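You operate a simulated robot arm through the tools that you are given. There is no shell and no other tool.

You are at the controls of a simulated two-armed robot. One attempt, no reset.

TASK
Test the silver plug in the port at 4 bar.
Fine: Wait for the verdict on the screen, then turn the pressure back to 0. Leave the plug in the port and the tester on.

Only the result counts: the job must be done as asked and must still hold three seconds after the hand-in. Knocking over, shifting, dropping, spilling or breaking anything else fails it.

THE ROBOT
Two 7-joint arms with three-finger grippers on one trunk that stands fixed in place. Base frame: the origin is at the foot of the trunk, x ahead of it, y to its left, z up. Units: mm, rad, N and s.
The left shoulder is at [70, 165, 1238], the right one opposite. With the tool pointing down near the work surface each hand reaches from about 340 to 860 mm from the base axis, measured 20 degrees to its own side. Payload 3.91 kg a hand.
The tool frame of a hand sits at the grasp point between the pads (the TCP): z along the fingers, y along the line on which they close. The tips reach 30 mm beyond it. The gripper opens to 116 mm; its body begins 73 mm behind the TCP.
Orientation is that of the tool frame in the base frame, as [roll, pitch, yaw] about the fixed x, y, z axes, in that order (R = Rz(yaw) Ry(pitch) Rx(roll)). With the fingers straight down and closing along the base's y, the tool's x points along the base's -x, its y along +y and its z along -z.

THE INTERFACE
- The arms move only by the tool arm_command. It takes "left_rows", "right_rows" or both (then of equal length, played together; a hand with none holds still); each is a list of rows, each a list of 7 numbers: the shift along the tool's x, y, z in mm, then the turn, a rotation vector about the tool's x, y, z in rad, then the finger opening in mm, from 0 to 116. In form: [[dx, dy, dz, ax, ay, az, fingers], ...]. A call has 1 to 20 rows; each row is the pose to reach, as a shift and turn from the pose commanded when the call began, along the tool's axes at that moment. Rows are played at 5 a second. More than 50 mm and 0.15 rad between two rows, or a gripper value outside its range, and nothing of the call is played. Where a pose cannot be reached the arm comes as near as it can. A force on the tool above 40 N (or 10 N above the force at the start of the call, whichever is more), or a blocked arm, ends the call early, and 0.2 s more pass. Each finger travels about 153 mm/s and halts on what it meets, pressing with about 34 N; the grip force reading is that of the motor and also rises with nothing between the fingers. The clock runs only during rows and for 0.2 s after the last one: add rows that repeat a pose to give the fingers time. The reply holds the time, the measured pose of the TCP, the force on the tool along the base axes, the opening and the grip force, in the units named above and with some noise, with the torque about the TCP (base axes, N m) and any sound that the robot's microphone picked up.
- Cameras (640 x 400 px; columns grow to the right, rows downward): "scene" is now at [130.2, 12.3, 1539.9]; the picture's right is [0.18, -0.98, 0.00], its down [-0.70, -0.13, -0.70] and it looks along [0.69, 0.13, -0.72] (base axes); focal length 322 px, centre (320, 200). "left" rides on the left gripper at [75, 17, -88] in its tool frame; the picture's right is [-0.22, 0.97, 0.00], its down [-0.70, -0.16, -0.70] and it looks along [-0.68, -0.16, 0.71] (tool axes); focal length 247 px, centre (320, 200). "right" rides on the right gripper at [52, 56, -88] in its tool frame; the picture's right is [-0.73, 0.68, 0.00], its down [-0.49, -0.52, -0.70] and it looks along [-0.48, -0.51, 0.71] (tool axes); focal length 247 px, centre (320, 200). There is no depth. A picture from a camera that has moved, and an enlarged one, comes with that camera's place and axes in the base frame and with its lens.
- get_image(camera): a new picture of that camera. It takes no simulated time.
- move_column(by): slides the trunk up (or, below 0, down) by that many mm; the arms and the scene camera ride with it, the base frame stays. It gives what a move gives, with no picture.
- turn_head(pan, tilt): turns the head with the scene camera to pan (to the left, within 1.501 rad either way) and tilt (down, from -0.506 to 1.204), counted from straight ahead of the robot. It gives what a move gives.
- zoom(camera, box): a new picture of the part [left, top, right, bottom] of that camera's present view, enlarged. It takes no simulated time.
- hand_in(): hands the job in; it is judged then, once.

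Places have to be worked out from the pictures, the camera data and where the tool is seen. Open the grippers and draw the arms clear of the work before you hand the job in, unless the task says otherwise.

The tools are called after ">>>" as name(argument=value, ...) on one line, values as JSON. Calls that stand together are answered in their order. arm_command: Moves the arms, as the interface text tells. Its arguments: {"type":"object","properties":{"left_rows":{"type":"array"},"right_rows":{"type":"array"}},"required":[]} The other tools are called the same way: move_column (by) moves the trunk up or down; turn_head (pan, tilt) turns the head that bears the scene camera; get_image (camera) takes a picture; zoom (camera, box) takes an enlarged picture of a part of a camera's view; hand_in () hands the job in.

At the start:

```text
t: 0.0
left_tcp_pos: [600.4, 367.2, 1252.9]
left_orientation: [-3.141, 0.0, -3.141]
left_ft_force: [0.5, 0.0, 1.2]
left_torque: [-0.01, -0.01, -0.01]
left_width: 115.8
left_gripper_force: 0.1
right_tcp_pos: [341.2, -101.1, 1231.9]
right_orientation: [-3.141, 0.0, 3.141]
right_ft_force: [-0.2, 0.4, 0.8]
right_torque: [0.02, 0.0, 0.03]
right_width: 116.0
right_gripper_force: 0.0
trunk travel left (down, up): [-775.0, 65.0]
head pan, tilt (commanded): [0.183, 0.799]
```

scene: 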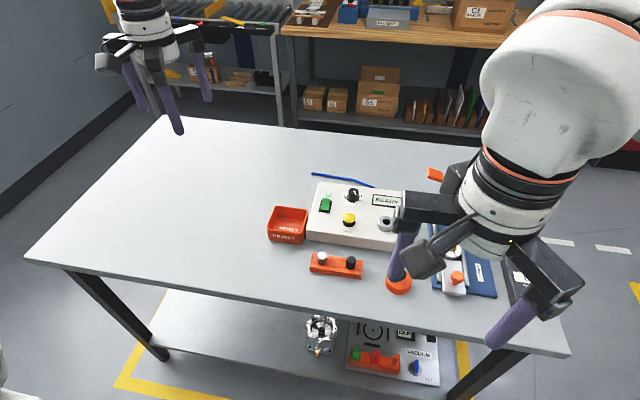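
right: 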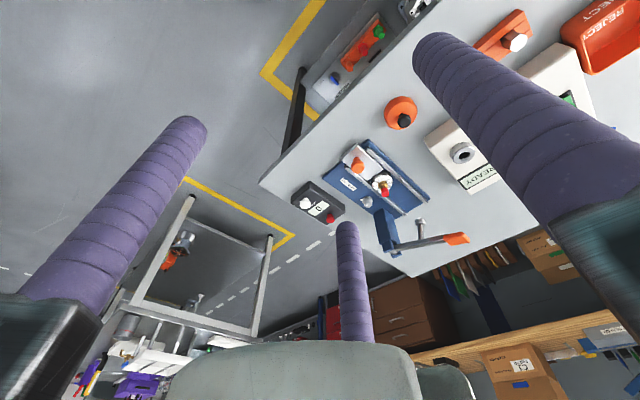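
left: 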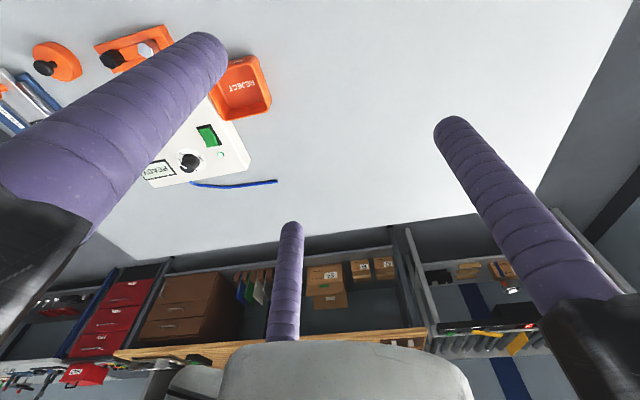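

I start by looking closely at the tester and the objects around it on the table.

>>> zoom(camera="scene", box=[250, 150, 450, 300])

>>> zoom(camera="right", box=[260, 60, 580, 280])

>>> zoom(camera="left", box=[0, 20, 300, 220])

```text
2.67 times, centred on (350, 225) of scene
camera zoom: at [130.2, 12.3, 1539.9], right [0.18, -0.98, 0.0], down [-0.7, -0.13, -0.7], along [0.69, 0.13, -0.72], focal length 857 px, centre (240, 133)
```

zoom: 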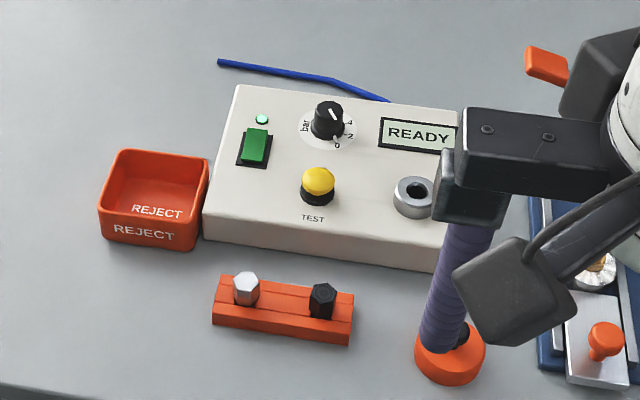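

```text
1.82 times, centred on (420, 170) of right
camera zoom: at [289.2, -45.0, 1319.6], right [0.73, 0.68, 0.0], down [0.49, -0.52, 0.7], along [0.48, -0.51, -0.71], focal length 449 px, centre (138, 254)
```

zoom: 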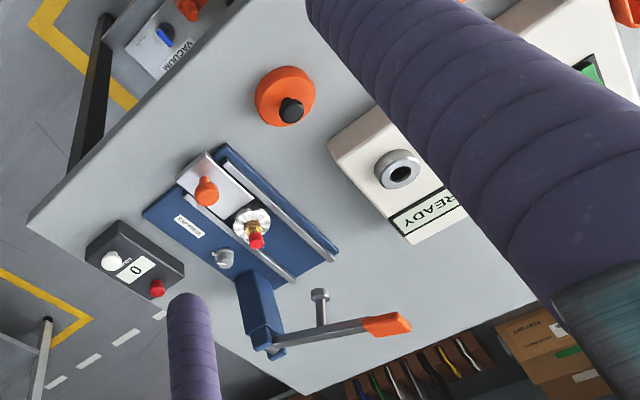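

```text
2.00 times, centred on (150, 120) of left
camera zoom: at [524.1, 384.3, 1339.9], right [0.22, 0.97, 0.0], down [0.7, -0.16, 0.7], along [0.68, -0.16, -0.71], focal length 494 px, centre (660, 360)
```

zoom: 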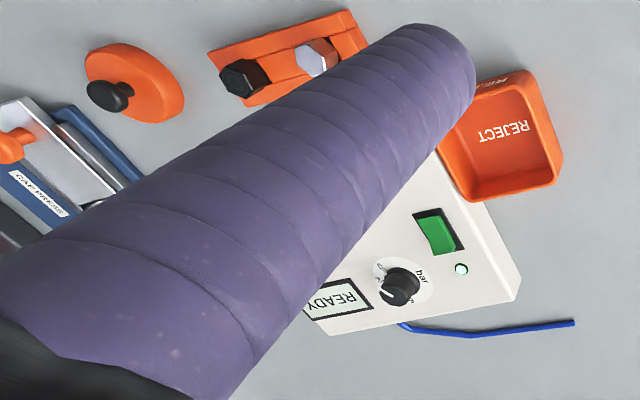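

The right arm hides part of the tester, so I move it sideways to the right, high above everything, to clear the scene camera's view.

>>> arm_command(right_rows=[[0, -45, 0, 0, 0, 0, 116], [0, -90, 0, 0, 0, 0, 116], [0, -135, 0, 0, 0, 0, 116], [0, -180, 0, 0, 0, 0, 116], [0, -225, 0, 0, 0, 0, 116], [0, -270, 0, 0, 0, 0, 116], [0, -300, 0, 0, 0, 0, 116], [0, -300, 0, 0, 0, 0, 116]])

>>> get_image(camera="scene")

>>> get_image(camera="right")

```text
t: 1.8
left_tcp_pos: [599.5, 366.2, 1253.1]
left_orientation: [-3.141, 0.001, 3.141]
left_ft_force: [0.6, 0.2, 0.0]
left_torque: [0.01, 0.0, 0.02]
left_width: 116.0
left_gripper_force: 0.1
right_tcp_pos: [349.9, -308.7, 1215.0]
right_orientation: [3.141, 0.001, 3.141]
right_ft_force: [-0.9, 0.5, 0.2]
right_torque: [-0.03, -0.01, -0.01]
right_width: 116.1
right_gripper_force: 0.1
right hand out of reach, approached as far as the arm can: row 5, 6, 7, 8
trunk travel left (down, up): [-775.0, 65.0]
head pan, tilt (commanded): [0.183, 0.799]
```

```text
taken
camera scene: at [129.8, 12.4, 1539.9], right [0.18, -0.98, 0.0], down [-0.7, -0.13, -0.7], along [0.69, 0.13, -0.72], focal length 322 px, centre (320, 200)
```

scene: 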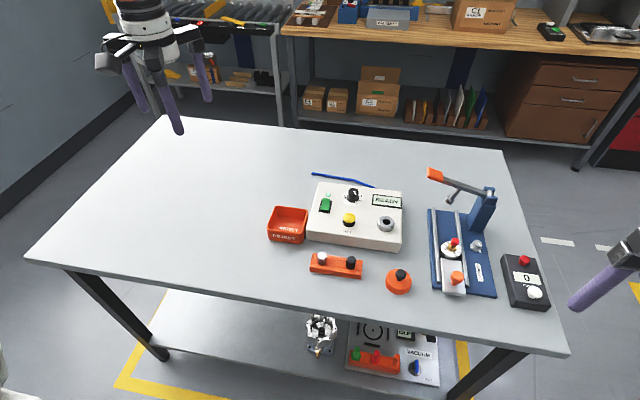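

```text
taken
camera right: at [298.7, -252.7, 1302.6], right [0.73, 0.68, 0.0], down [0.49, -0.52, 0.7], along [0.48, -0.51, -0.71], focal length 247 px, centre (320, 200)
```

right: 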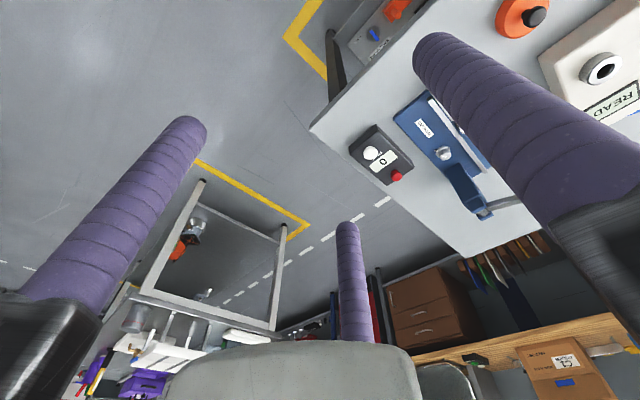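

The view is clear now. I zoom in on the tester, its dial and the plug stand.

>>> zoom(camera="scene", box=[260, 160, 420, 260])

>>> zoom(camera="scene", box=[330, 175, 410, 225])

>>> zoom(camera="scene", box=[300, 230, 420, 305])

>>> zoom(camera="scene", box=[410, 150, 570, 310])

```text
4.00 times, centred on (340, 210) of scene
camera zoom: at [129.8, 12.4, 1539.9], right [0.18, -0.98, 0.0], down [-0.7, -0.13, -0.7], along [0.69, 0.13, -0.72], focal length 1286 px, centre (240, 160)
```

zoom: 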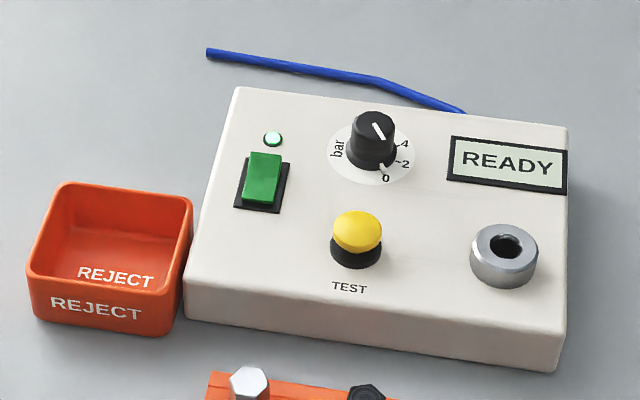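

```text
8.00 times, centred on (370, 200) of scene
camera zoom: at [129.8, 12.4, 1539.9], right [0.18, -0.98, 0.0], down [-0.7, -0.13, -0.7], along [0.69, 0.13, -0.72], focal length 2572 px, centre (-80, 200)
```

zoom: 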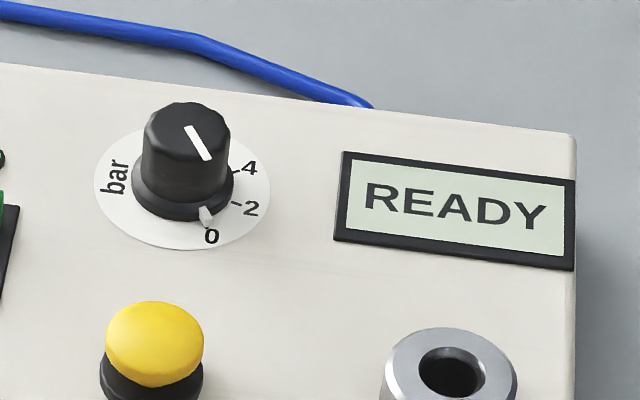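

```text
5.33 times, centred on (360, 268) of scene
camera zoom: at [129.8, 12.4, 1539.9], right [0.18, -0.98, 0.0], down [-0.7, -0.13, -0.7], along [0.69, 0.13, -0.72], focal length 1715 px, centre (107, -160)
```

zoom: 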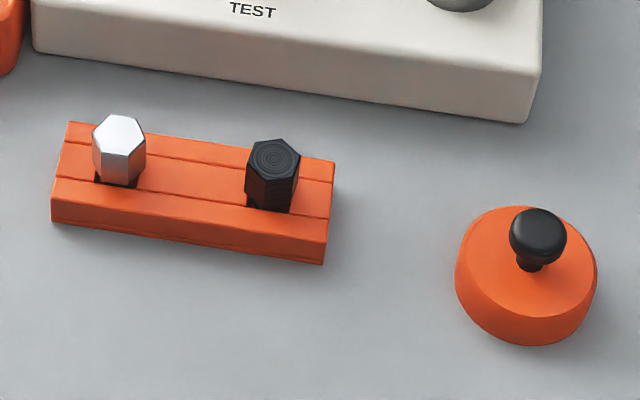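

```text
2.50 times, centred on (490, 230) of scene
camera zoom: at [129.8, 12.4, 1539.9], right [0.18, -0.98, 0.0], down [-0.7, -0.13, -0.7], along [0.69, 0.13, -0.72], focal length 804 px, centre (-105, 125)
```

zoom: 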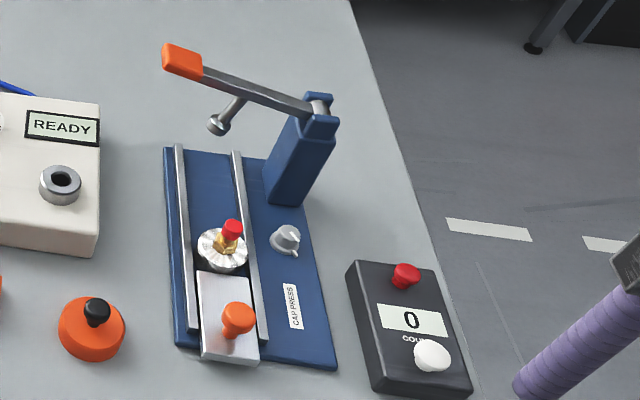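

The knob's white mark points to 0, the scale runs 0‑2‑4 counter-clockwise as seen from here, and the silver plug is the hex on the left of the stand. I bring the left hand over the table, still high, to view the tester from its camera and triangulate positions.

>>> arm_command(left_rows=[[5, -45, 0, 0, 0, 0, 116], [10, -90, 0, 0, 0, 0, 116], [15, -135, 0, 0, 0, 0, 116], [20, -180, 0, 0, 0, 0, 116], [25, -220, 0, 0, 0, 0, 116], [30, -255, 0, 0, 0, 0, 116], [40, -277, 0, 0, 0, 0, 116], [40, -277, 0, 0, 0, 0, 116]])

>>> get_image(camera="left")

>>> get_image(camera="scene")

```text
t: 3.6
left_tcp_pos: [558.3, 91.0, 1253.6]
left_orientation: [-3.141, 0.0, -3.142]
left_ft_force: [0.1, -0.2, -0.3]
left_torque: [-0.01, 0.02, -0.02]
left_width: 116.0
left_gripper_force: 0.1
right_tcp_pos: [350.4, -308.3, 1213.5]
right_orientation: [-3.142, 0.0, 3.141]
right_ft_force: [0.8, -0.1, 0.2]
right_torque: [0.03, 0.04, -0.01]
right_width: 115.8
right_gripper_force: 0.0
trunk travel left (down, up): [-775.0, 65.0]
head pan, tilt (commanded): [0.183, 0.799]
```

```text
taken
camera left: at [482.5, 107.9, 1340.4], right [0.22, 0.97, 0.0], down [0.7, -0.16, 0.7], along [0.68, -0.16, -0.71], focal length 247 px, centre (320, 200)
```

left: 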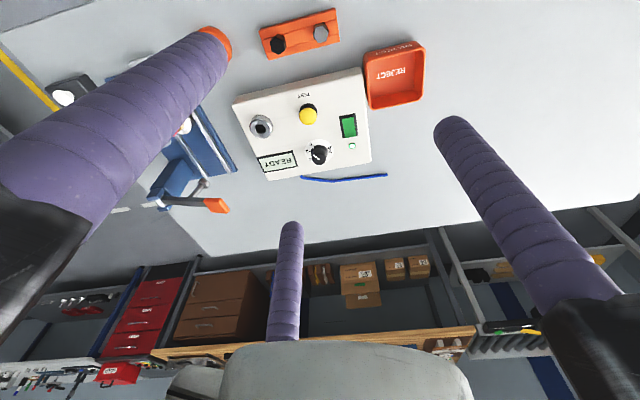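

```text
taken
camera scene: at [130.5, 12.8, 1539.9], right [0.18, -0.98, 0.0], down [-0.7, -0.13, -0.7], along [0.69, 0.13, -0.72], focal length 322 px, centre (320, 200)
```

scene: 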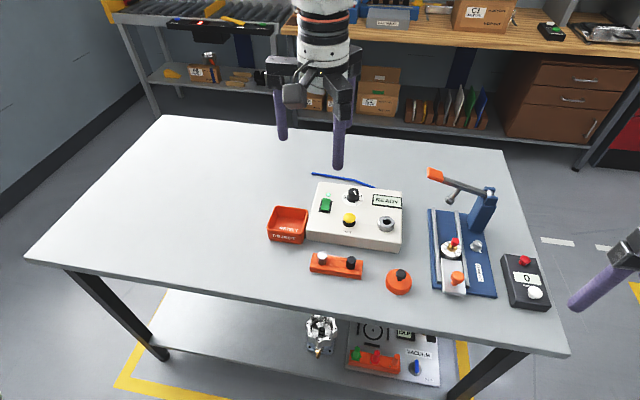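

The whole tester is visible in the left camera. I zoom there and at matching points in the scene view to triangulate.

>>> zoom(camera="left", box=[225, 0, 435, 190])

>>> zoom(camera="left", box=[240, 80, 380, 190])

>>> zoom(camera="scene", box=[260, 160, 420, 300])

```text
2.11 times, centred on (330, 95) of left
camera zoom: at [482.5, 107.9, 1340.4], right [0.22, 0.97, 0.0], down [0.7, -0.16, 0.7], along [0.68, -0.16, -0.71], focal length 520 px, centre (299, 421)
```

zoom: 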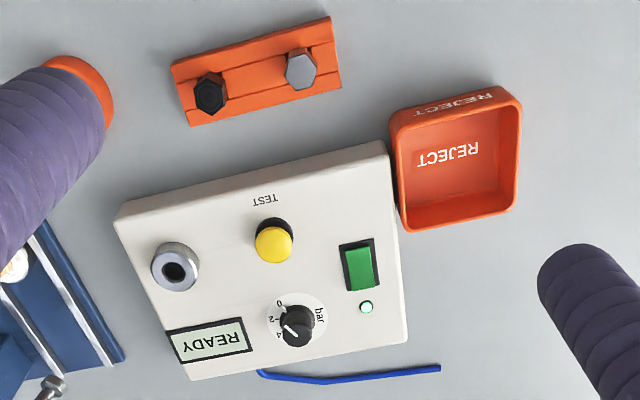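

```text
3.64 times, centred on (310, 135) of left
camera zoom: at [482.5, 107.9, 1340.4], right [0.22, 0.97, 0.0], down [0.7, -0.16, 0.7], along [0.68, -0.16, -0.71], focal length 898 px, centre (356, 436)
```

zoom: 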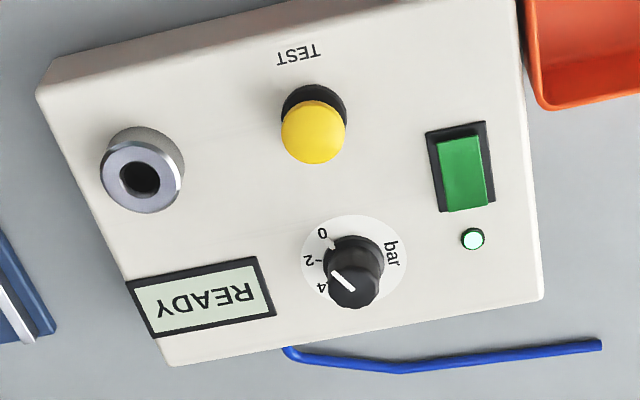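

```text
2.86 times, centred on (340, 230) of scene
camera zoom: at [130.5, 12.8, 1539.9], right [0.18, -0.98, 0.0], down [-0.7, -0.13, -0.7], along [0.69, 0.13, -0.72], focal length 919 px, centre (263, 114)
```

zoom: 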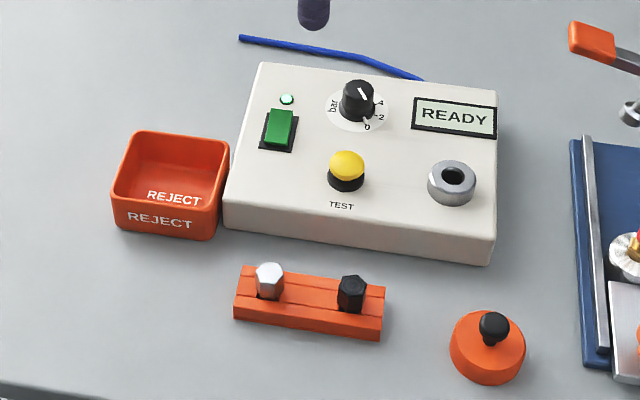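

Triangulation puts the silver plug top near (564, 88, 900), the port top near (680, -54, 915), the button near (671, 40, 925) and the dial near (774, 39, 920). I lower the left hand over the silver plug, staying about 110 mm above it, to see it at close range.

>>> arm_command(left_rows=[[0, 0, 45, 0, 0, 0, 116], [-2, 0, 90, 0, 0, 0, 116], [-4, 0, 135, 0, 0, 0, 116], [-6, 0, 180, 0, 0, 0, 116], [-6, 0, 220, 0, 0, 0, 116], [-6, 0, 240, 0, 0, 0, 116], [-6, 0, 240, 0, 0, 0, 116]])

>>> get_image(camera="left")

>>> get_image(camera="scene")

```text
t: 5.2
left_tcp_pos: [566.6, 89.2, 1013.5]
left_orientation: [-3.141, 0.0, -3.141]
left_ft_force: [-0.6, -0.1, 0.6]
left_torque: [0.03, 0.03, 0.0]
left_width: 116.2
left_gripper_force: 0.1
right_tcp_pos: [349.7, -308.6, 1214.7]
right_orientation: [3.141, 0.0, 3.141]
right_ft_force: [0.0, -0.5, 0.0]
right_torque: [0.01, 0.0, 0.02]
right_width: 116.0
right_gripper_force: 0.0
trunk travel left (down, up): [-775.0, 65.0]
head pan, tilt (commanded): [0.183, 0.799]
```

```text
taken
camera left: at [490.6, 106.9, 1100.7], right [0.22, 0.97, 0.0], down [0.7, -0.16, 0.7], along [0.68, -0.16, -0.71], focal length 247 px, centre (320, 200)
```

left: 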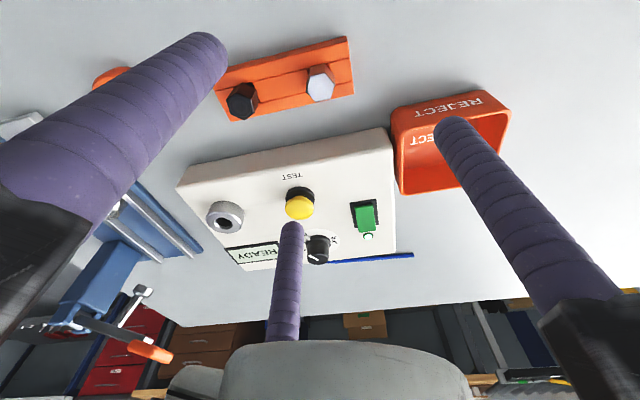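

```text
taken
camera scene: at [129.9, 12.2, 1539.9], right [0.18, -0.98, 0.0], down [-0.7, -0.13, -0.7], along [0.69, 0.13, -0.72], focal length 322 px, centre (320, 200)
```

scene: 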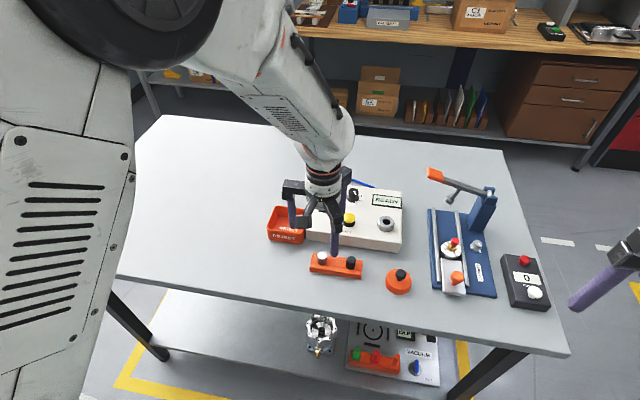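

The silver plug appears at about (320, 82) in the left camera, close to where I expected. I zoom in for its centre and hex orientation.

>>> zoom(camera="left", box=[210, 30, 370, 130])

>>> zoom(camera="left", box=[290, 55, 350, 115])

>>> zoom(camera="scene", box=[300, 240, 380, 290])

```text
4.00 times, centred on (290, 80) of left
camera zoom: at [490.6, 106.9, 1100.7], right [0.22, 0.97, 0.0], down [0.7, -0.16, 0.7], along [0.68, -0.16, -0.71], focal length 988 px, centre (440, 680)
```

zoom: 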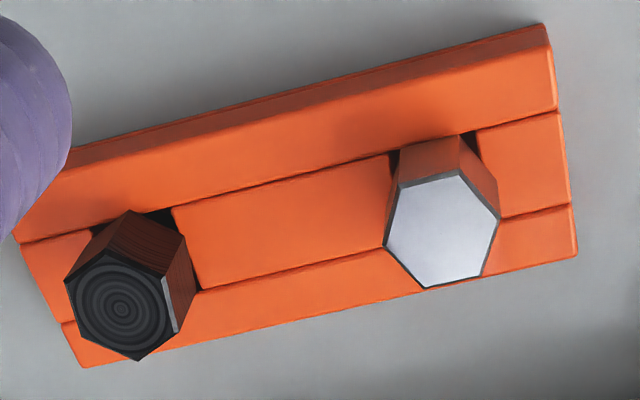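

```text
6.67 times, centred on (320, 85) of left
camera zoom: at [490.6, 106.9, 1100.7], right [0.22, 0.97, 0.0], down [0.7, -0.16, 0.7], along [0.68, -0.16, -0.71], focal length 1646 px, centre (320, 967)
```

zoom: 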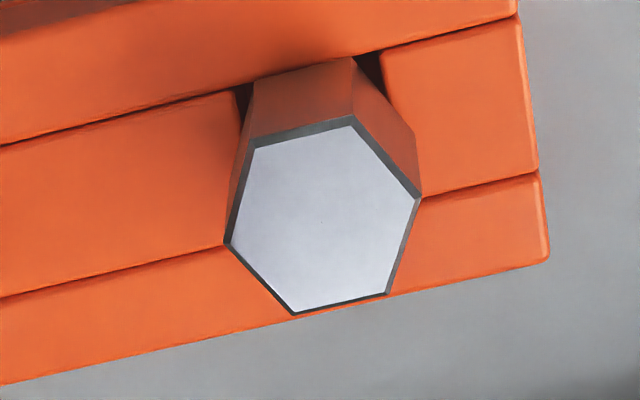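

```text
8.00 times, centred on (340, 265) of scene
camera zoom: at [129.9, 12.2, 1539.9], right [0.18, -0.98, 0.0], down [-0.7, -0.13, -0.7], along [0.69, 0.13, -0.72], focal length 2572 px, centre (160, -320)
```

zoom: 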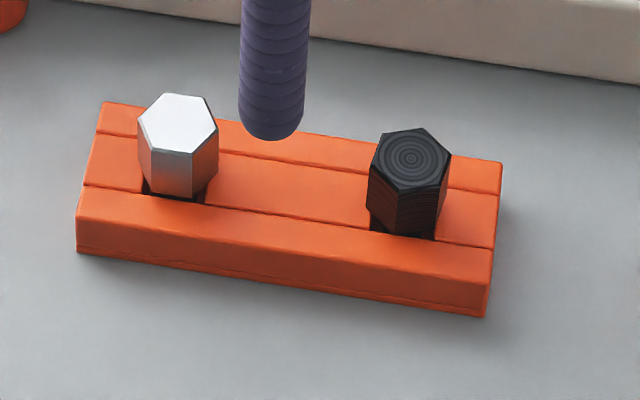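

The hex head is about 20 mm across flats with corners along ±y, so I must turn the hand 30° to put the fingers on flats. The plug sits at about (561, 91) in the hand's own frame with its top near z 903; I turn, centre and go down to z ≈ 960 with the fingers at 50 mm.

>>> arm_command(left_rows=[[1, 0, 10, 0, 0, -0.131, 100], [3, 1, 20, 0, 0, -0.262, 80], [4, 1, 35, 0, 0, -0.393, 60], [5, 1, 53, 0, 0, -0.5236, 50], [5, 1, 53, 0, 0, -0.5236, 50], [5, 1, 53, 0, 0, -0.5236, 50]])

>>> get_image(camera="left")

>>> zoom(camera="scene", box=[270, 200, 400, 290])

```text
t: 6.6
left_tcp_pos: [561.0, 91.9, 959.7]
left_orientation: [3.141, -0.001, -2.619]
left_ft_force: [0.1, -0.1, 0.4]
left_torque: [-0.01, -0.03, 0.01]
left_width: 50.0
left_gripper_force: 0.0
right_tcp_pos: [350.6, -308.0, 1213.9]
right_orientation: [3.14, 0.0, 3.139]
right_ft_force: [-0.8, 0.0, 0.2]
right_torque: [0.01, -0.01, 0.01]
right_width: 116.0
right_gripper_force: 0.0
trunk travel left (down, up): [-775.0, 65.0]
head pan, tilt (commanded): [0.183, 0.799]
```

```text
taken
camera left: at [486.4, 68.8, 1047.4], right [-0.29, 0.96, 0.0], down [0.68, 0.21, 0.7], along [0.67, 0.21, -0.71], focal length 247 px, centre (320, 200)
```

left: 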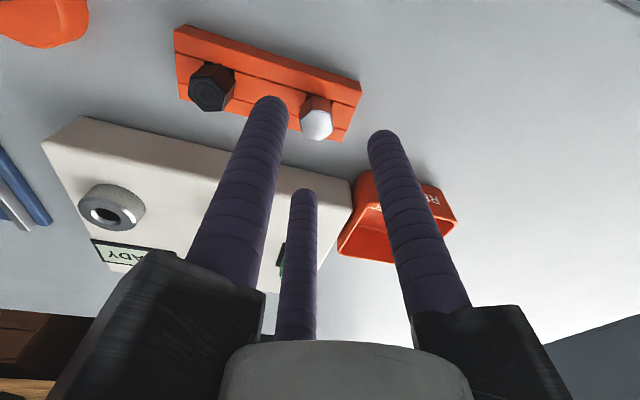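

```text
4.44 times, centred on (335, 245) of scene
camera zoom: at [130.2, 12.2, 1539.9], right [0.18, -0.98, 0.0], down [-0.7, -0.13, -0.7], along [0.69, 0.13, -0.72], focal length 1429 px, centre (253, 0)
```

zoom: 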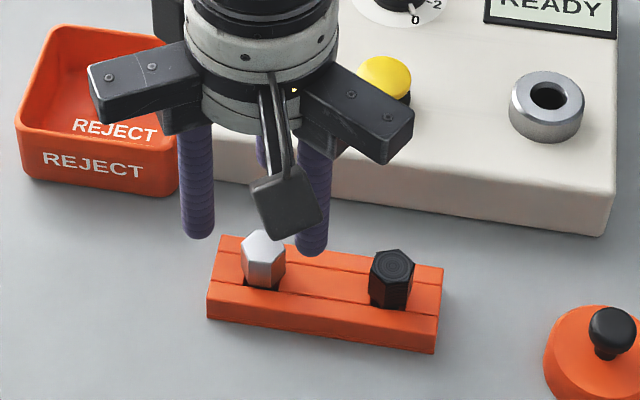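

I zoom both views to measure the plug's offset from the hand axis.

>>> zoom(camera="left", box=[240, 80, 400, 180])

>>> zoom(camera="scene", box=[300, 230, 364, 270])

```text
4.00 times, centred on (320, 130) of left
camera zoom: at [486.4, 68.8, 1047.4], right [-0.29, 0.96, 0.0], down [0.68, 0.21, 0.7], along [0.67, 0.21, -0.71], focal length 988 px, centre (320, 480)
```

zoom: 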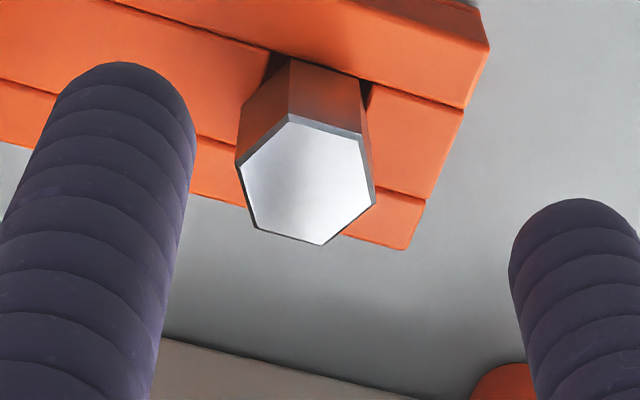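

```text
10.00 times, centred on (332, 250) of scene
camera zoom: at [130.2, 12.2, 1539.9], right [0.18, -0.98, 0.0], down [-0.7, -0.13, -0.7], along [0.69, 0.13, -0.72], focal length 3215 px, centre (200, -300)
```

zoom: 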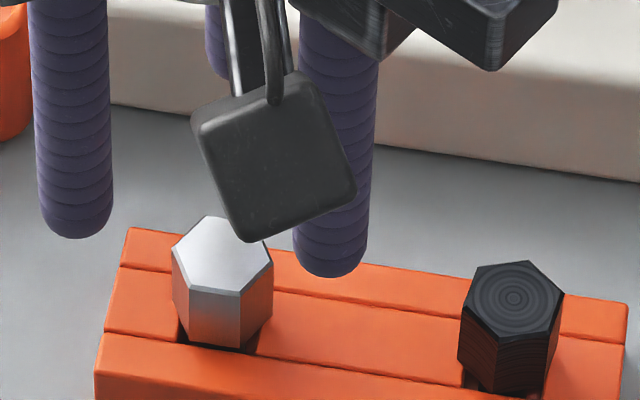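

From the two wrist views the plug centre is near (563, 90) with its top near z ≈ 897. I shift by (+2, −1) mm and descend to TCP z ≈ 922, so the tips come just below the plug's top.

>>> arm_command(left_rows=[[-1.2, -1.9, 15, 0, 0, 0, 48], [-1.2, -1.9, 30, 0, 0, 0, 46], [-1.2, -1.9, 38, 0, 0, 0, 46], [-1.2, -1.9, 38, 0, 0, 0, 46]])

>>> get_image(camera="left")

>>> zoom(camera="left", box=[240, 80, 400, 180])

>>> zoom(camera="scene", box=[292, 230, 372, 280])

```text
t: 7.6
left_tcp_pos: [563.5, 90.0, 921.1]
left_orientation: [3.142, 0.002, -2.618]
left_ft_force: [0.2, -0.4, 0.0]
left_torque: [0.01, -0.02, -0.01]
left_width: 46.0
left_gripper_force: 0.0
right_tcp_pos: [349.4, -308.3, 1214.9]
right_orientation: [3.141, 0.0, 3.139]
right_ft_force: [-0.1, 0.2, -0.2]
right_torque: [-0.01, 0.0, 0.02]
right_width: 115.9
right_gripper_force: 0.1
trunk travel left (down, up): [-775.0, 65.0]
head pan, tilt (commanded): [0.183, 0.799]
```

```text
taken
camera left: at [489.4, 67.6, 1008.9], right [-0.29, 0.96, 0.0], down [0.68, 0.21, 0.7], along [0.67, 0.21, -0.71], focal length 247 px, centre (320, 200)
```

left: 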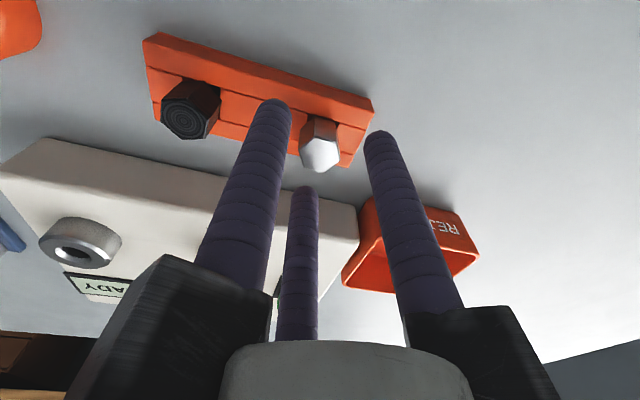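

```text
4.00 times, centred on (320, 130) of left
camera zoom: at [489.4, 67.6, 1008.9], right [-0.29, 0.96, 0.0], down [0.68, 0.21, 0.7], along [0.67, 0.21, -0.71], focal length 988 px, centre (320, 480)
```

zoom: 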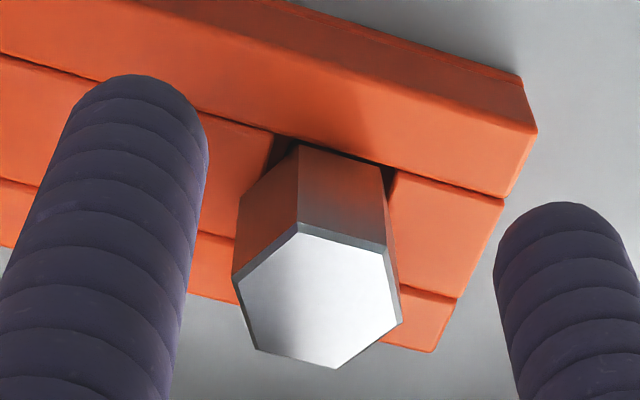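

```text
8.00 times, centred on (332, 255) of scene
camera zoom: at [130.1, 12.2, 1539.9], right [0.18, -0.98, 0.0], down [-0.7, -0.13, -0.7], along [0.69, 0.13, -0.72], focal length 2572 px, centre (224, -240)
```

zoom: 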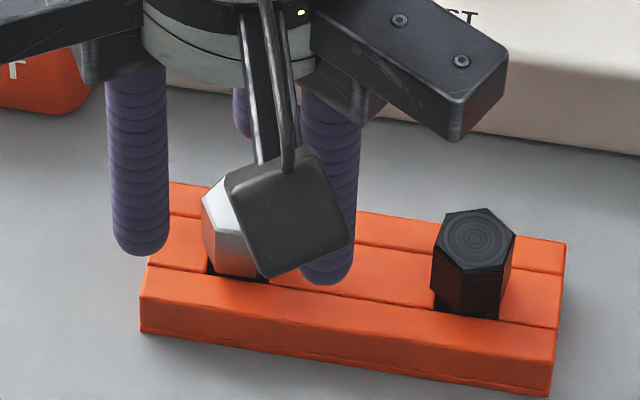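

The plug is centred between the fingers to within about 1 mm, top at z ≈ 894. I descend 11 mm more so the tips straddle the head just above the stand, and close.

>>> arm_command(left_rows=[[0, 0, 4, 0, 0, 0, 46], [0, 0, 8, 0, 0, 0, 46], [0, 0, 11, 0, 0, 0, 46], [0, 0, 11, 0, 0, 0, 46]])

>>> zoom(camera="left", box=[240, 80, 400, 180])

>>> zoom(camera="scene", box=[292, 230, 372, 280])

```text
t: 8.6
left_tcp_pos: [562.7, 90.3, 910.3]
left_orientation: [-3.141, 0.0, -2.619]
left_ft_force: [0.1, 0.1, -0.5]
left_torque: [-0.01, -0.01, 0.03]
left_width: 46.1
left_gripper_force: 0.1
right_tcp_pos: [350.8, -307.5, 1214.4]
right_orientation: [3.141, -0.001, 3.139]
right_ft_force: [0.3, -0.2, -0.7]
right_torque: [0.02, 0.0, -0.01]
right_width: 115.9
right_gripper_force: 0.0
trunk travel left (down, up): [-775.0, 65.0]
head pan, tilt (commanded): [0.183, 0.799]
```

```text
4.00 times, centred on (320, 130) of left
camera zoom: at [488.9, 67.7, 997.9], right [-0.29, 0.96, 0.0], down [0.68, 0.21, 0.7], along [0.67, 0.21, -0.71], focal length 988 px, centre (320, 480)
```

zoom: 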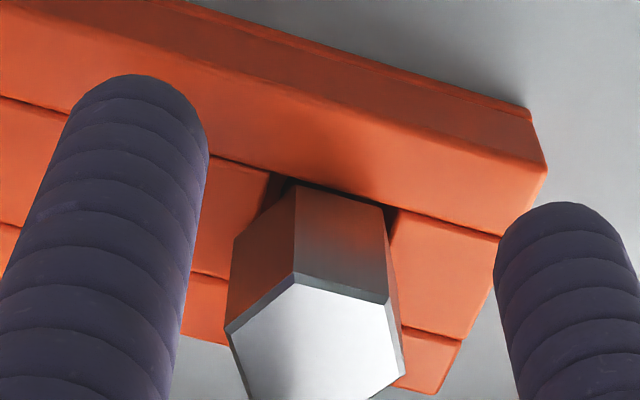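

```text
8.00 times, centred on (332, 255) of scene
camera zoom: at [130.1, 12.2, 1539.9], right [0.18, -0.98, 0.0], down [-0.7, -0.13, -0.7], along [0.69, 0.13, -0.72], focal length 2572 px, centre (224, -240)
```

zoom: 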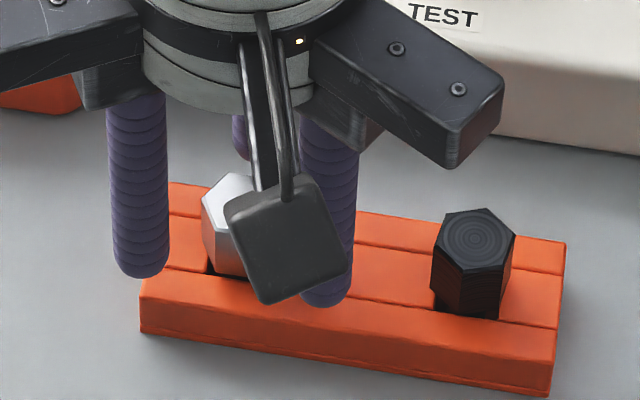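

The rail of the stand lies near z ≈ 872, with the fingertips now near 880. I go 4 mm lower, then close the fingers on the hex.

>>> arm_command(left_rows=[[0, 0, 2, 0, 0, 0, 46], [0, 0, 4, 0, 0, 0, 46], [0, 0, 4, 0, 0, 0, 34], [0, 0, 4, 0, 0, 0, 26], [0, 0, 4, 0, 0, 0, 20], [0, 0, 4, 0, 0, 0, 10], [0, 0, 4, 0, 0, 0, 10], [0, 0, 4, 0, 0, 0, 10]])

>>> zoom(camera="left", box=[240, 80, 400, 180])

>>> zoom(camera="scene", box=[292, 230, 372, 280])

```text
t: 10.4
left_tcp_pos: [563.6, 90.5, 906.8]
left_orientation: [-3.141, 0.001, -2.617]
left_ft_force: [0.5, 0.9, 0.4]
left_torque: [-0.02, -0.01, -0.01]
left_width: 20.0
left_gripper_force: 33.8
right_tcp_pos: [350.0, -307.2, 1215.2]
right_orientation: [3.141, 0.001, 3.14]
right_ft_force: [0.7, -0.4, -0.8]
right_torque: [-0.02, 0.0, -0.03]
right_width: 115.9
right_gripper_force: 0.0
trunk travel left (down, up): [-775.0, 65.0]
head pan, tilt (commanded): [0.183, 0.799]
```

```text
4.00 times, centred on (320, 130) of left
camera zoom: at [489.0, 67.1, 993.6], right [-0.29, 0.96, 0.0], down [0.68, 0.21, 0.7], along [0.67, 0.21, -0.71], focal length 988 px, centre (320, 480)
```

zoom: 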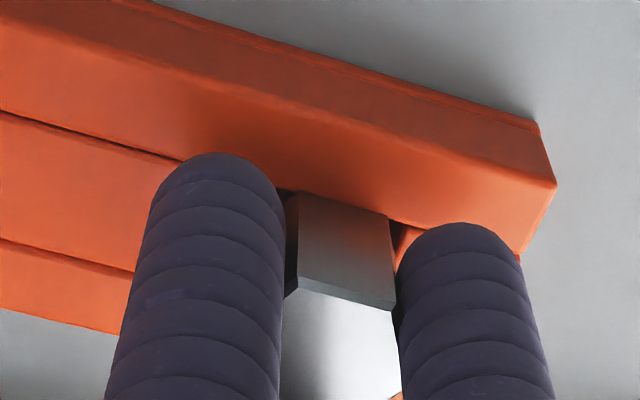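

```text
8.00 times, centred on (332, 255) of scene
camera zoom: at [130.2, 12.2, 1539.9], right [0.18, -0.98, 0.0], down [-0.7, -0.13, -0.7], along [0.69, 0.13, -0.72], focal length 2572 px, centre (224, -240)
```

zoom: 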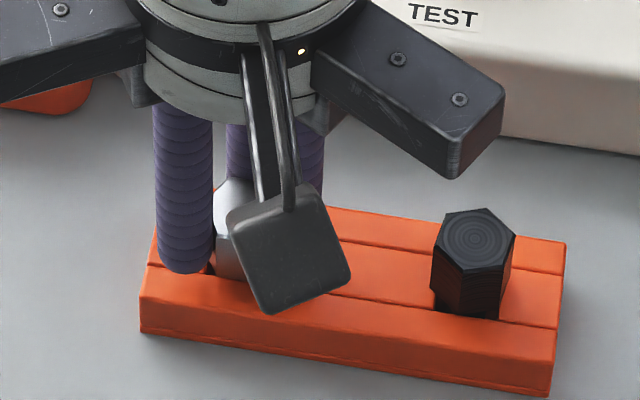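

The opening stopped at 20.0 mm with 34 N, which means the fingers sit on three flats with almost no side load. I lift straight up slowly and check that only the plug comes.

>>> arm_command(left_rows=[[0, 0, -5, 0, 0, 0, 10], [0, 0, -10, 0, 0, 0, 10], [0, 0, -16, 0, 0, 0, 10], [0, 0, -22, 0, 0, 0, 10], [0, 0, -30, 0, 0, 0, 10], [0, 0, -45, 0, 0, 0, 10], [0, 0, -60, 0, 0, 0, 10], [0, 0, -80, 0, 0, 0, 10], [0, 0, -80, 0, 0, 0, 10]])

>>> get_image(camera="left")

>>> zoom(camera="scene", box=[260, 180, 420, 280])

```text
t: 12.4
left_tcp_pos: [562.6, 90.7, 987.4]
left_orientation: [-3.141, 0.001, -2.618]
left_ft_force: [0.3, -0.5, -0.6]
left_torque: [-0.01, 0.03, -0.02]
left_width: 20.4
left_gripper_force: 33.5
right_tcp_pos: [349.1, -308.3, 1214.5]
right_orientation: [-3.14, 0.0, 3.14]
right_ft_force: [0.2, 0.8, -0.1]
right_torque: [0.01, 0.02, 0.03]
right_width: 116.0
right_gripper_force: 0.0
trunk travel left (down, up): [-775.0, 65.0]
head pan, tilt (commanded): [0.183, 0.799]
```

```text
taken
camera left: at [489.4, 68.2, 1073.8], right [-0.29, 0.96, 0.0], down [0.68, 0.21, 0.7], along [0.67, 0.21, -0.71], focal length 247 px, centre (320, 200)
```

left: 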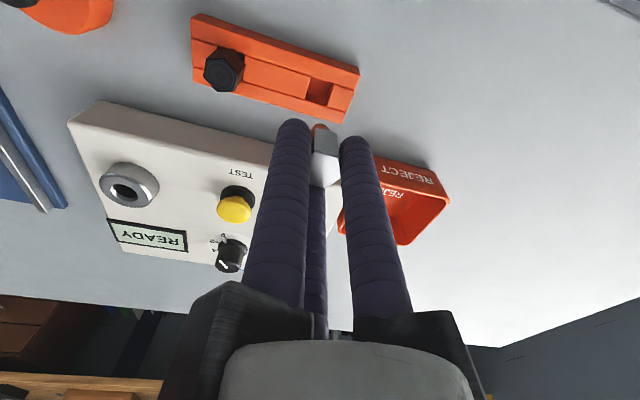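

```text
4.00 times, centred on (340, 230) of scene
camera zoom: at [130.6, 12.1, 1539.8], right [0.18, -0.98, 0.0], down [-0.7, -0.13, -0.7], along [0.69, 0.13, -0.72], focal length 1286 px, centre (240, 80)
```

zoom: 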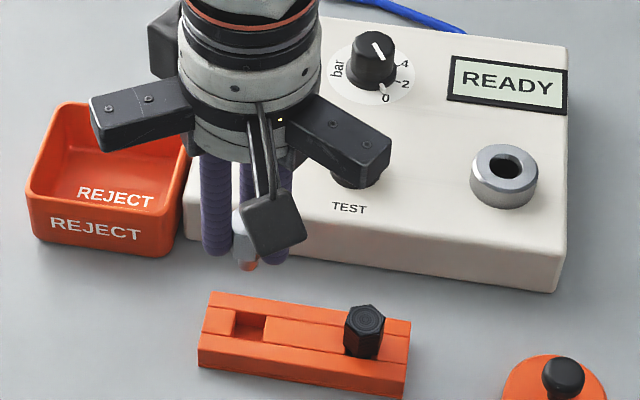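

The plug is out of the stand, and the stand stayed put. I look at the plug's lower end and at the port.

>>> zoom(camera="left", box=[280, 100, 380, 180])

>>> zoom(camera="scene", box=[302, 222, 342, 252])

>>> zoom(camera="scene", box=[360, 200, 420, 240])

>>> zoom(camera="left", box=[60, 90, 300, 280])

```text
5.00 times, centred on (330, 140) of left
camera zoom: at [489.4, 68.2, 1073.8], right [-0.29, 0.96, 0.0], down [0.68, 0.21, 0.7], along [0.67, 0.21, -0.71], focal length 1235 px, centre (270, 500)
```

zoom: 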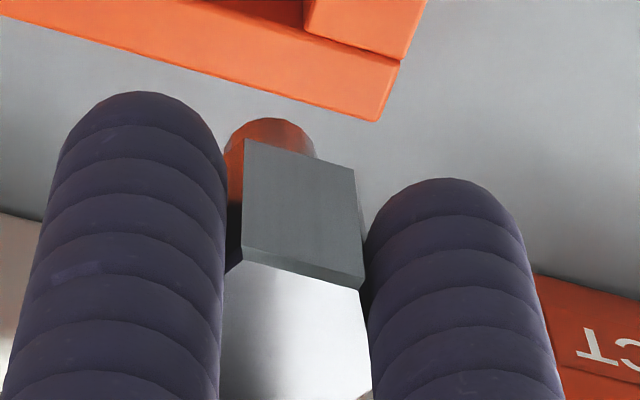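

```text
13.33 times, centred on (322, 237) of scene
camera zoom: at [130.6, 12.1, 1539.8], right [0.18, -0.98, 0.0], down [-0.7, -0.13, -0.7], along [0.69, 0.13, -0.72], focal length 4287 px, centre (293, -293)
```

zoom: 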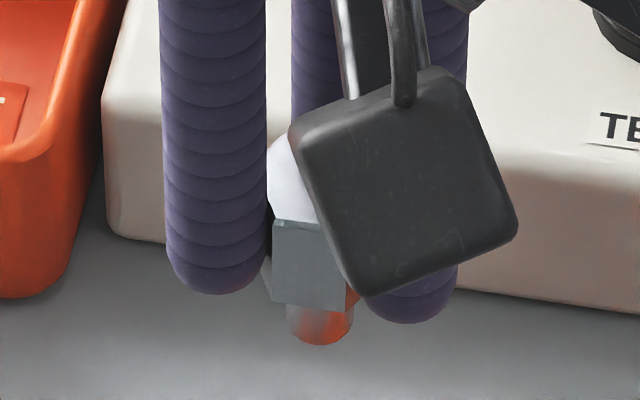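

```text
10.00 times, centred on (390, 220) of scene
camera zoom: at [130.6, 12.1, 1539.8], right [0.18, -0.98, 0.0], down [-0.7, -0.13, -0.7], along [0.69, 0.13, -0.72], focal length 3215 px, centre (-380, 0)
```

zoom: 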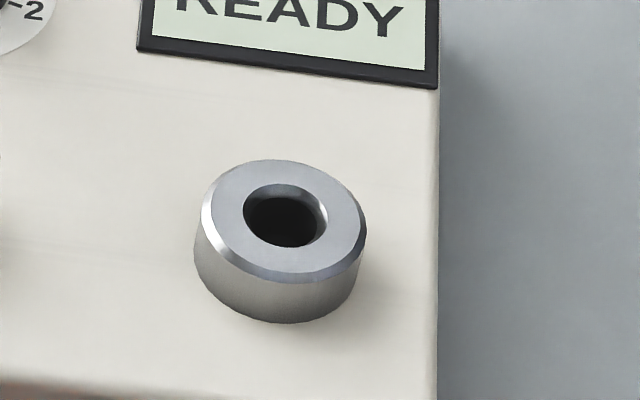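

```text
2.11 times, centred on (180, 185) of left
camera zoom: at [489.4, 68.2, 1073.8], right [-0.29, 0.96, 0.0], down [0.68, 0.21, 0.7], along [0.67, 0.21, -0.71], focal length 520 px, centre (615, 232)
```

zoom: 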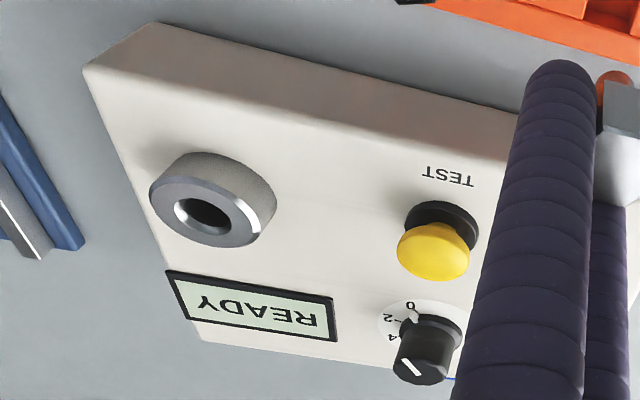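

The plug has a hex head about 23 mm tall and a roughly 10 mm shank about 17 mm long; its end is about 54 mm below the TCP. By two wrist views the port is at about (684, −55) with its rim at z ≈ 909, so I carry the plug over it at TCP z ≈ 1005.

>>> arm_command(left_rows=[[0, 0, -10, 0, 0, 0, 10], [-3, -20, -18, 0, 0, 0, 10], [-9, -55, -18, 0, 0, 0, 10], [-15, -90, -18, 0, 0, 0, 10], [-21, -125, -18, 0, 0, 0, 10], [-27, -160, -18, 0, 0, 0, 10], [-32.1, -186.3, -18, 0, 0, 0, 10], [-32.1, -186.3, -18, 0, 0, 0, 10]])

>>> get_image(camera="left")

>>> zoom(camera="scene", box=[310, 170, 438, 250])

```text
t: 14.2
left_tcp_pos: [690.0, -49.3, 1008.5]
left_orientation: [-3.13, -0.009, -2.598]
left_ft_force: [-0.9, 0.6, -0.1]
left_torque: [0.05, 0.02, 0.0]
left_width: 19.9
left_gripper_force: 34.0
right_tcp_pos: [350.4, -308.7, 1214.5]
right_orientation: [-3.141, 0.0, 3.14]
right_ft_force: [0.4, 0.3, -0.1]
right_torque: [0.02, 0.01, 0.0]
right_width: 115.9
right_gripper_force: 0.0
trunk travel left (down, up): [-775.0, 65.0]
head pan, tilt (commanded): [0.183, 0.799]
```

```text
taken
camera left: at [615.8, -71.5, 1095.4], right [-0.31, 0.95, -0.01], down [0.68, 0.23, 0.7], along [0.66, 0.21, -0.72], focal length 247 px, centre (320, 200)
```

left: 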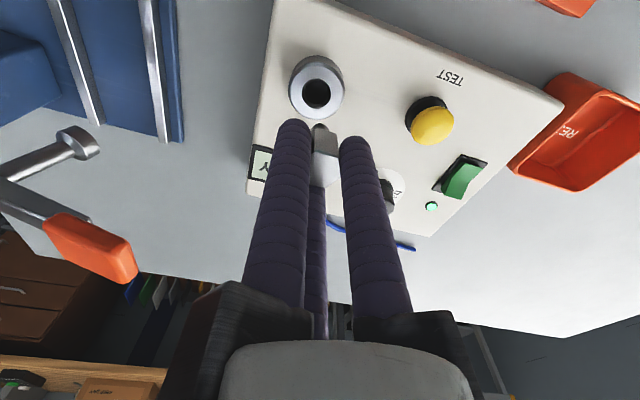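

```text
5.00 times, centred on (374, 210) of scene
camera zoom: at [129.7, 12.3, 1539.9], right [0.18, -0.98, 0.0], down [-0.7, -0.13, -0.7], along [0.69, 0.13, -0.72], focal length 1608 px, centre (50, 150)
```

zoom: 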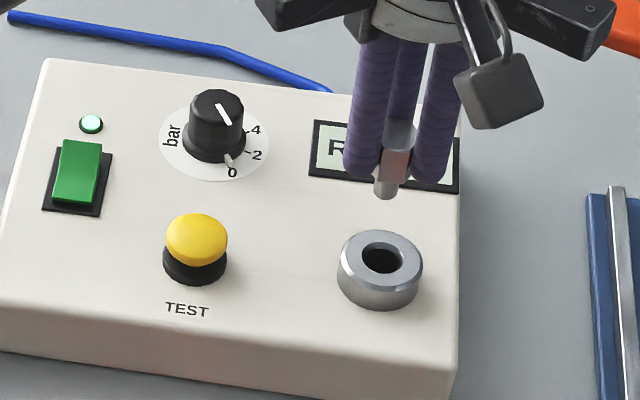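

The arm reads a few mm off its target, possibly still settling. I hold for a moment and read the pose again.

>>> arm_command(left_rows=[[0, 0, 0, 0, 0, 0, 10], [0, 0, 0, 0, 0, 0, 10], [0, 0, 0, 0, 0, 0, 10]])

>>> get_image(camera="left")

>>> get_image(camera="scene")

```text
t: 15.0
left_tcp_pos: [689.6, -46.8, 1007.2]
left_orientation: [-3.133, -0.007, -2.597]
left_ft_force: [0.1, -0.4, 0.0]
left_torque: [0.01, 0.02, 0.01]
left_width: 20.0
left_gripper_force: 33.9
right_tcp_pos: [350.4, -309.1, 1214.0]
right_orientation: [3.141, 0.0, 3.139]
right_ft_force: [0.6, -0.4, -0.1]
right_torque: [0.0, -0.02, 0.01]
right_width: 116.2
right_gripper_force: 0.0
trunk travel left (down, up): [-775.0, 65.0]
head pan, tilt (commanded): [0.183, 0.799]
```

```text
taken
camera left: at [616.5, -70.0, 1093.4], right [-0.31, 0.95, -0.01], down [0.68, 0.23, 0.7], along [0.66, 0.21, -0.72], focal length 247 px, centre (320, 200)
```

left: 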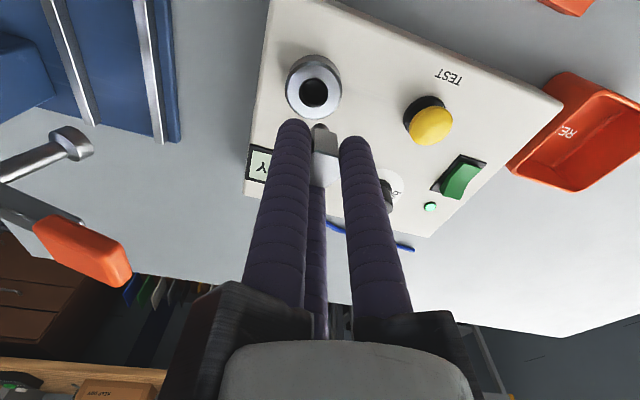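

```text
taken
camera scene: at [130.4, 12.1, 1539.9], right [0.18, -0.98, 0.0], down [-0.7, -0.13, -0.7], along [0.69, 0.13, -0.72], focal length 322 px, centre (320, 200)
```

scene: 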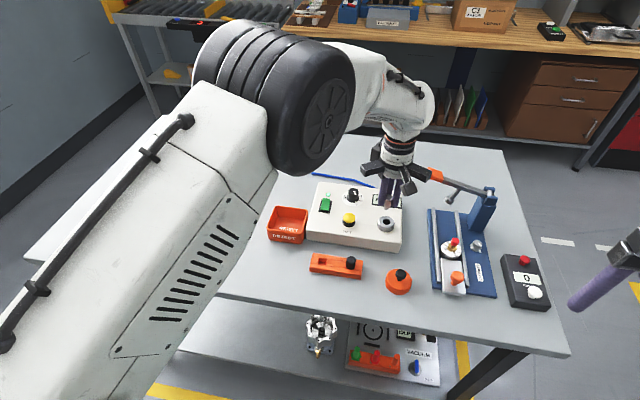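

The hand settles about 8 mm and 0.02 rad off the commanded pose, which suggests a joint limit at this yaw. The port is round, so I turn the hand back by 30° about the plug's axis and see whether the error goes away.

>>> arm_command(left_rows=[[0, 0, 0, 0, 0, 0.131, 10], [0, 0, 0, 0, 0, 0.262, 10], [0, 0, 0, 0, 0, 0.393, 10], [0, 0, 0, 0, 0, 0.5236, 10], [0, 0, 0, 0, 0, 0.5236, 10], [0, 0, 0, 0, 0, 0.5236, 10]])

>>> get_image(camera="left")

>>> get_image(camera="scene")

```text
t: 16.4
left_tcp_pos: [684.4, -56.1, 1004.7]
left_orientation: [3.141, 0.001, 3.14]
left_ft_force: [-0.3, -0.4, 0.2]
left_torque: [0.0, -0.01, 0.0]
left_width: 20.1
left_gripper_force: 33.9
right_tcp_pos: [349.9, -308.3, 1214.6]
right_orientation: [3.14, 0.0, 3.139]
right_ft_force: [-0.1, -0.2, 0.0]
right_torque: [0.0, 0.0, 0.01]
right_width: 116.0
right_gripper_force: 0.1
trunk travel left (down, up): [-775.0, 65.0]
head pan, tilt (commanded): [0.183, 0.799]
```

```text
taken
camera left: at [608.3, -38.7, 1092.0], right [0.23, 0.97, 0.0], down [0.7, -0.16, 0.7], along [0.68, -0.16, -0.71], focal length 247 px, centre (320, 200)
```

left: 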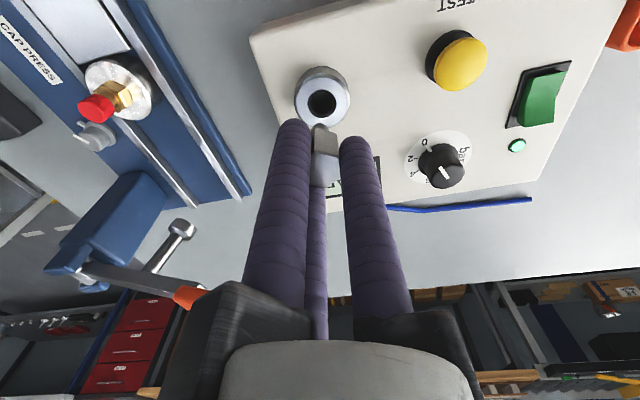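

```text
taken
camera scene: at [130.3, 12.2, 1539.9], right [0.18, -0.98, 0.0], down [-0.7, -0.13, -0.7], along [0.69, 0.13, -0.72], focal length 322 px, centre (320, 200)
```

scene: 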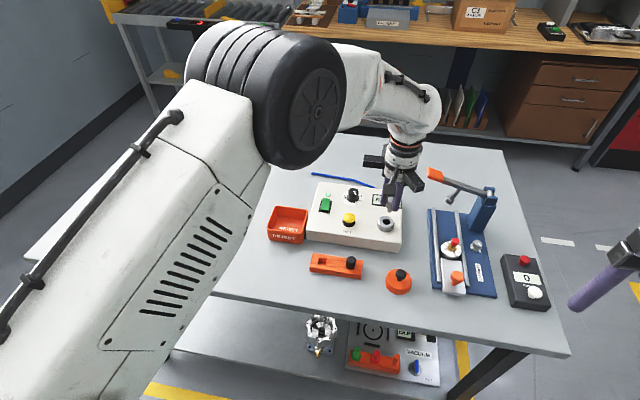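

The pose is exact now. I zoom on the plug's end and the port to measure the remaining offset.

>>> zoom(camera="left", box=[270, 50, 390, 150])

>>> zoom(camera="scene", box=[350, 180, 430, 240])

```text
4.00 times, centred on (330, 100) of left
camera zoom: at [608.3, -38.7, 1092.0], right [0.23, 0.97, 0.0], down [0.7, -0.16, 0.7], along [0.68, -0.16, -0.71], focal length 988 px, centre (280, 600)
```

zoom: 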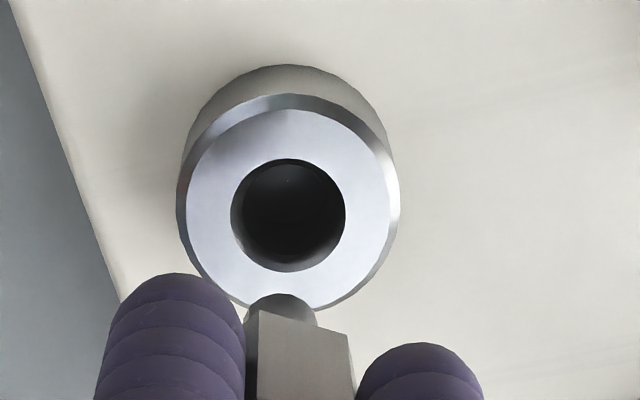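

```text
6.67 times, centred on (390, 210) of scene
camera zoom: at [130.3, 12.2, 1539.9], right [0.18, -0.98, 0.0], down [-0.7, -0.13, -0.7], along [0.69, 0.13, -0.72], focal length 2143 px, centre (-147, 133)
```

zoom: 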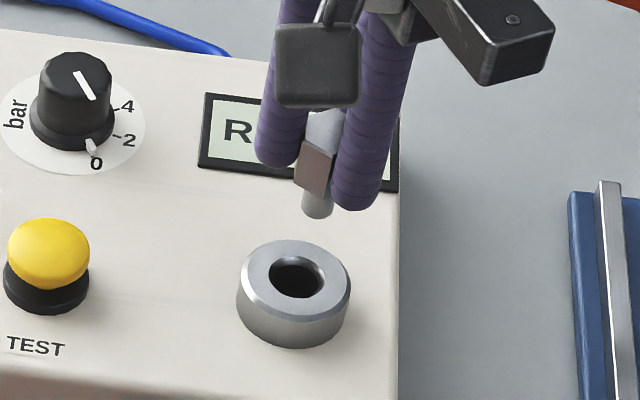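

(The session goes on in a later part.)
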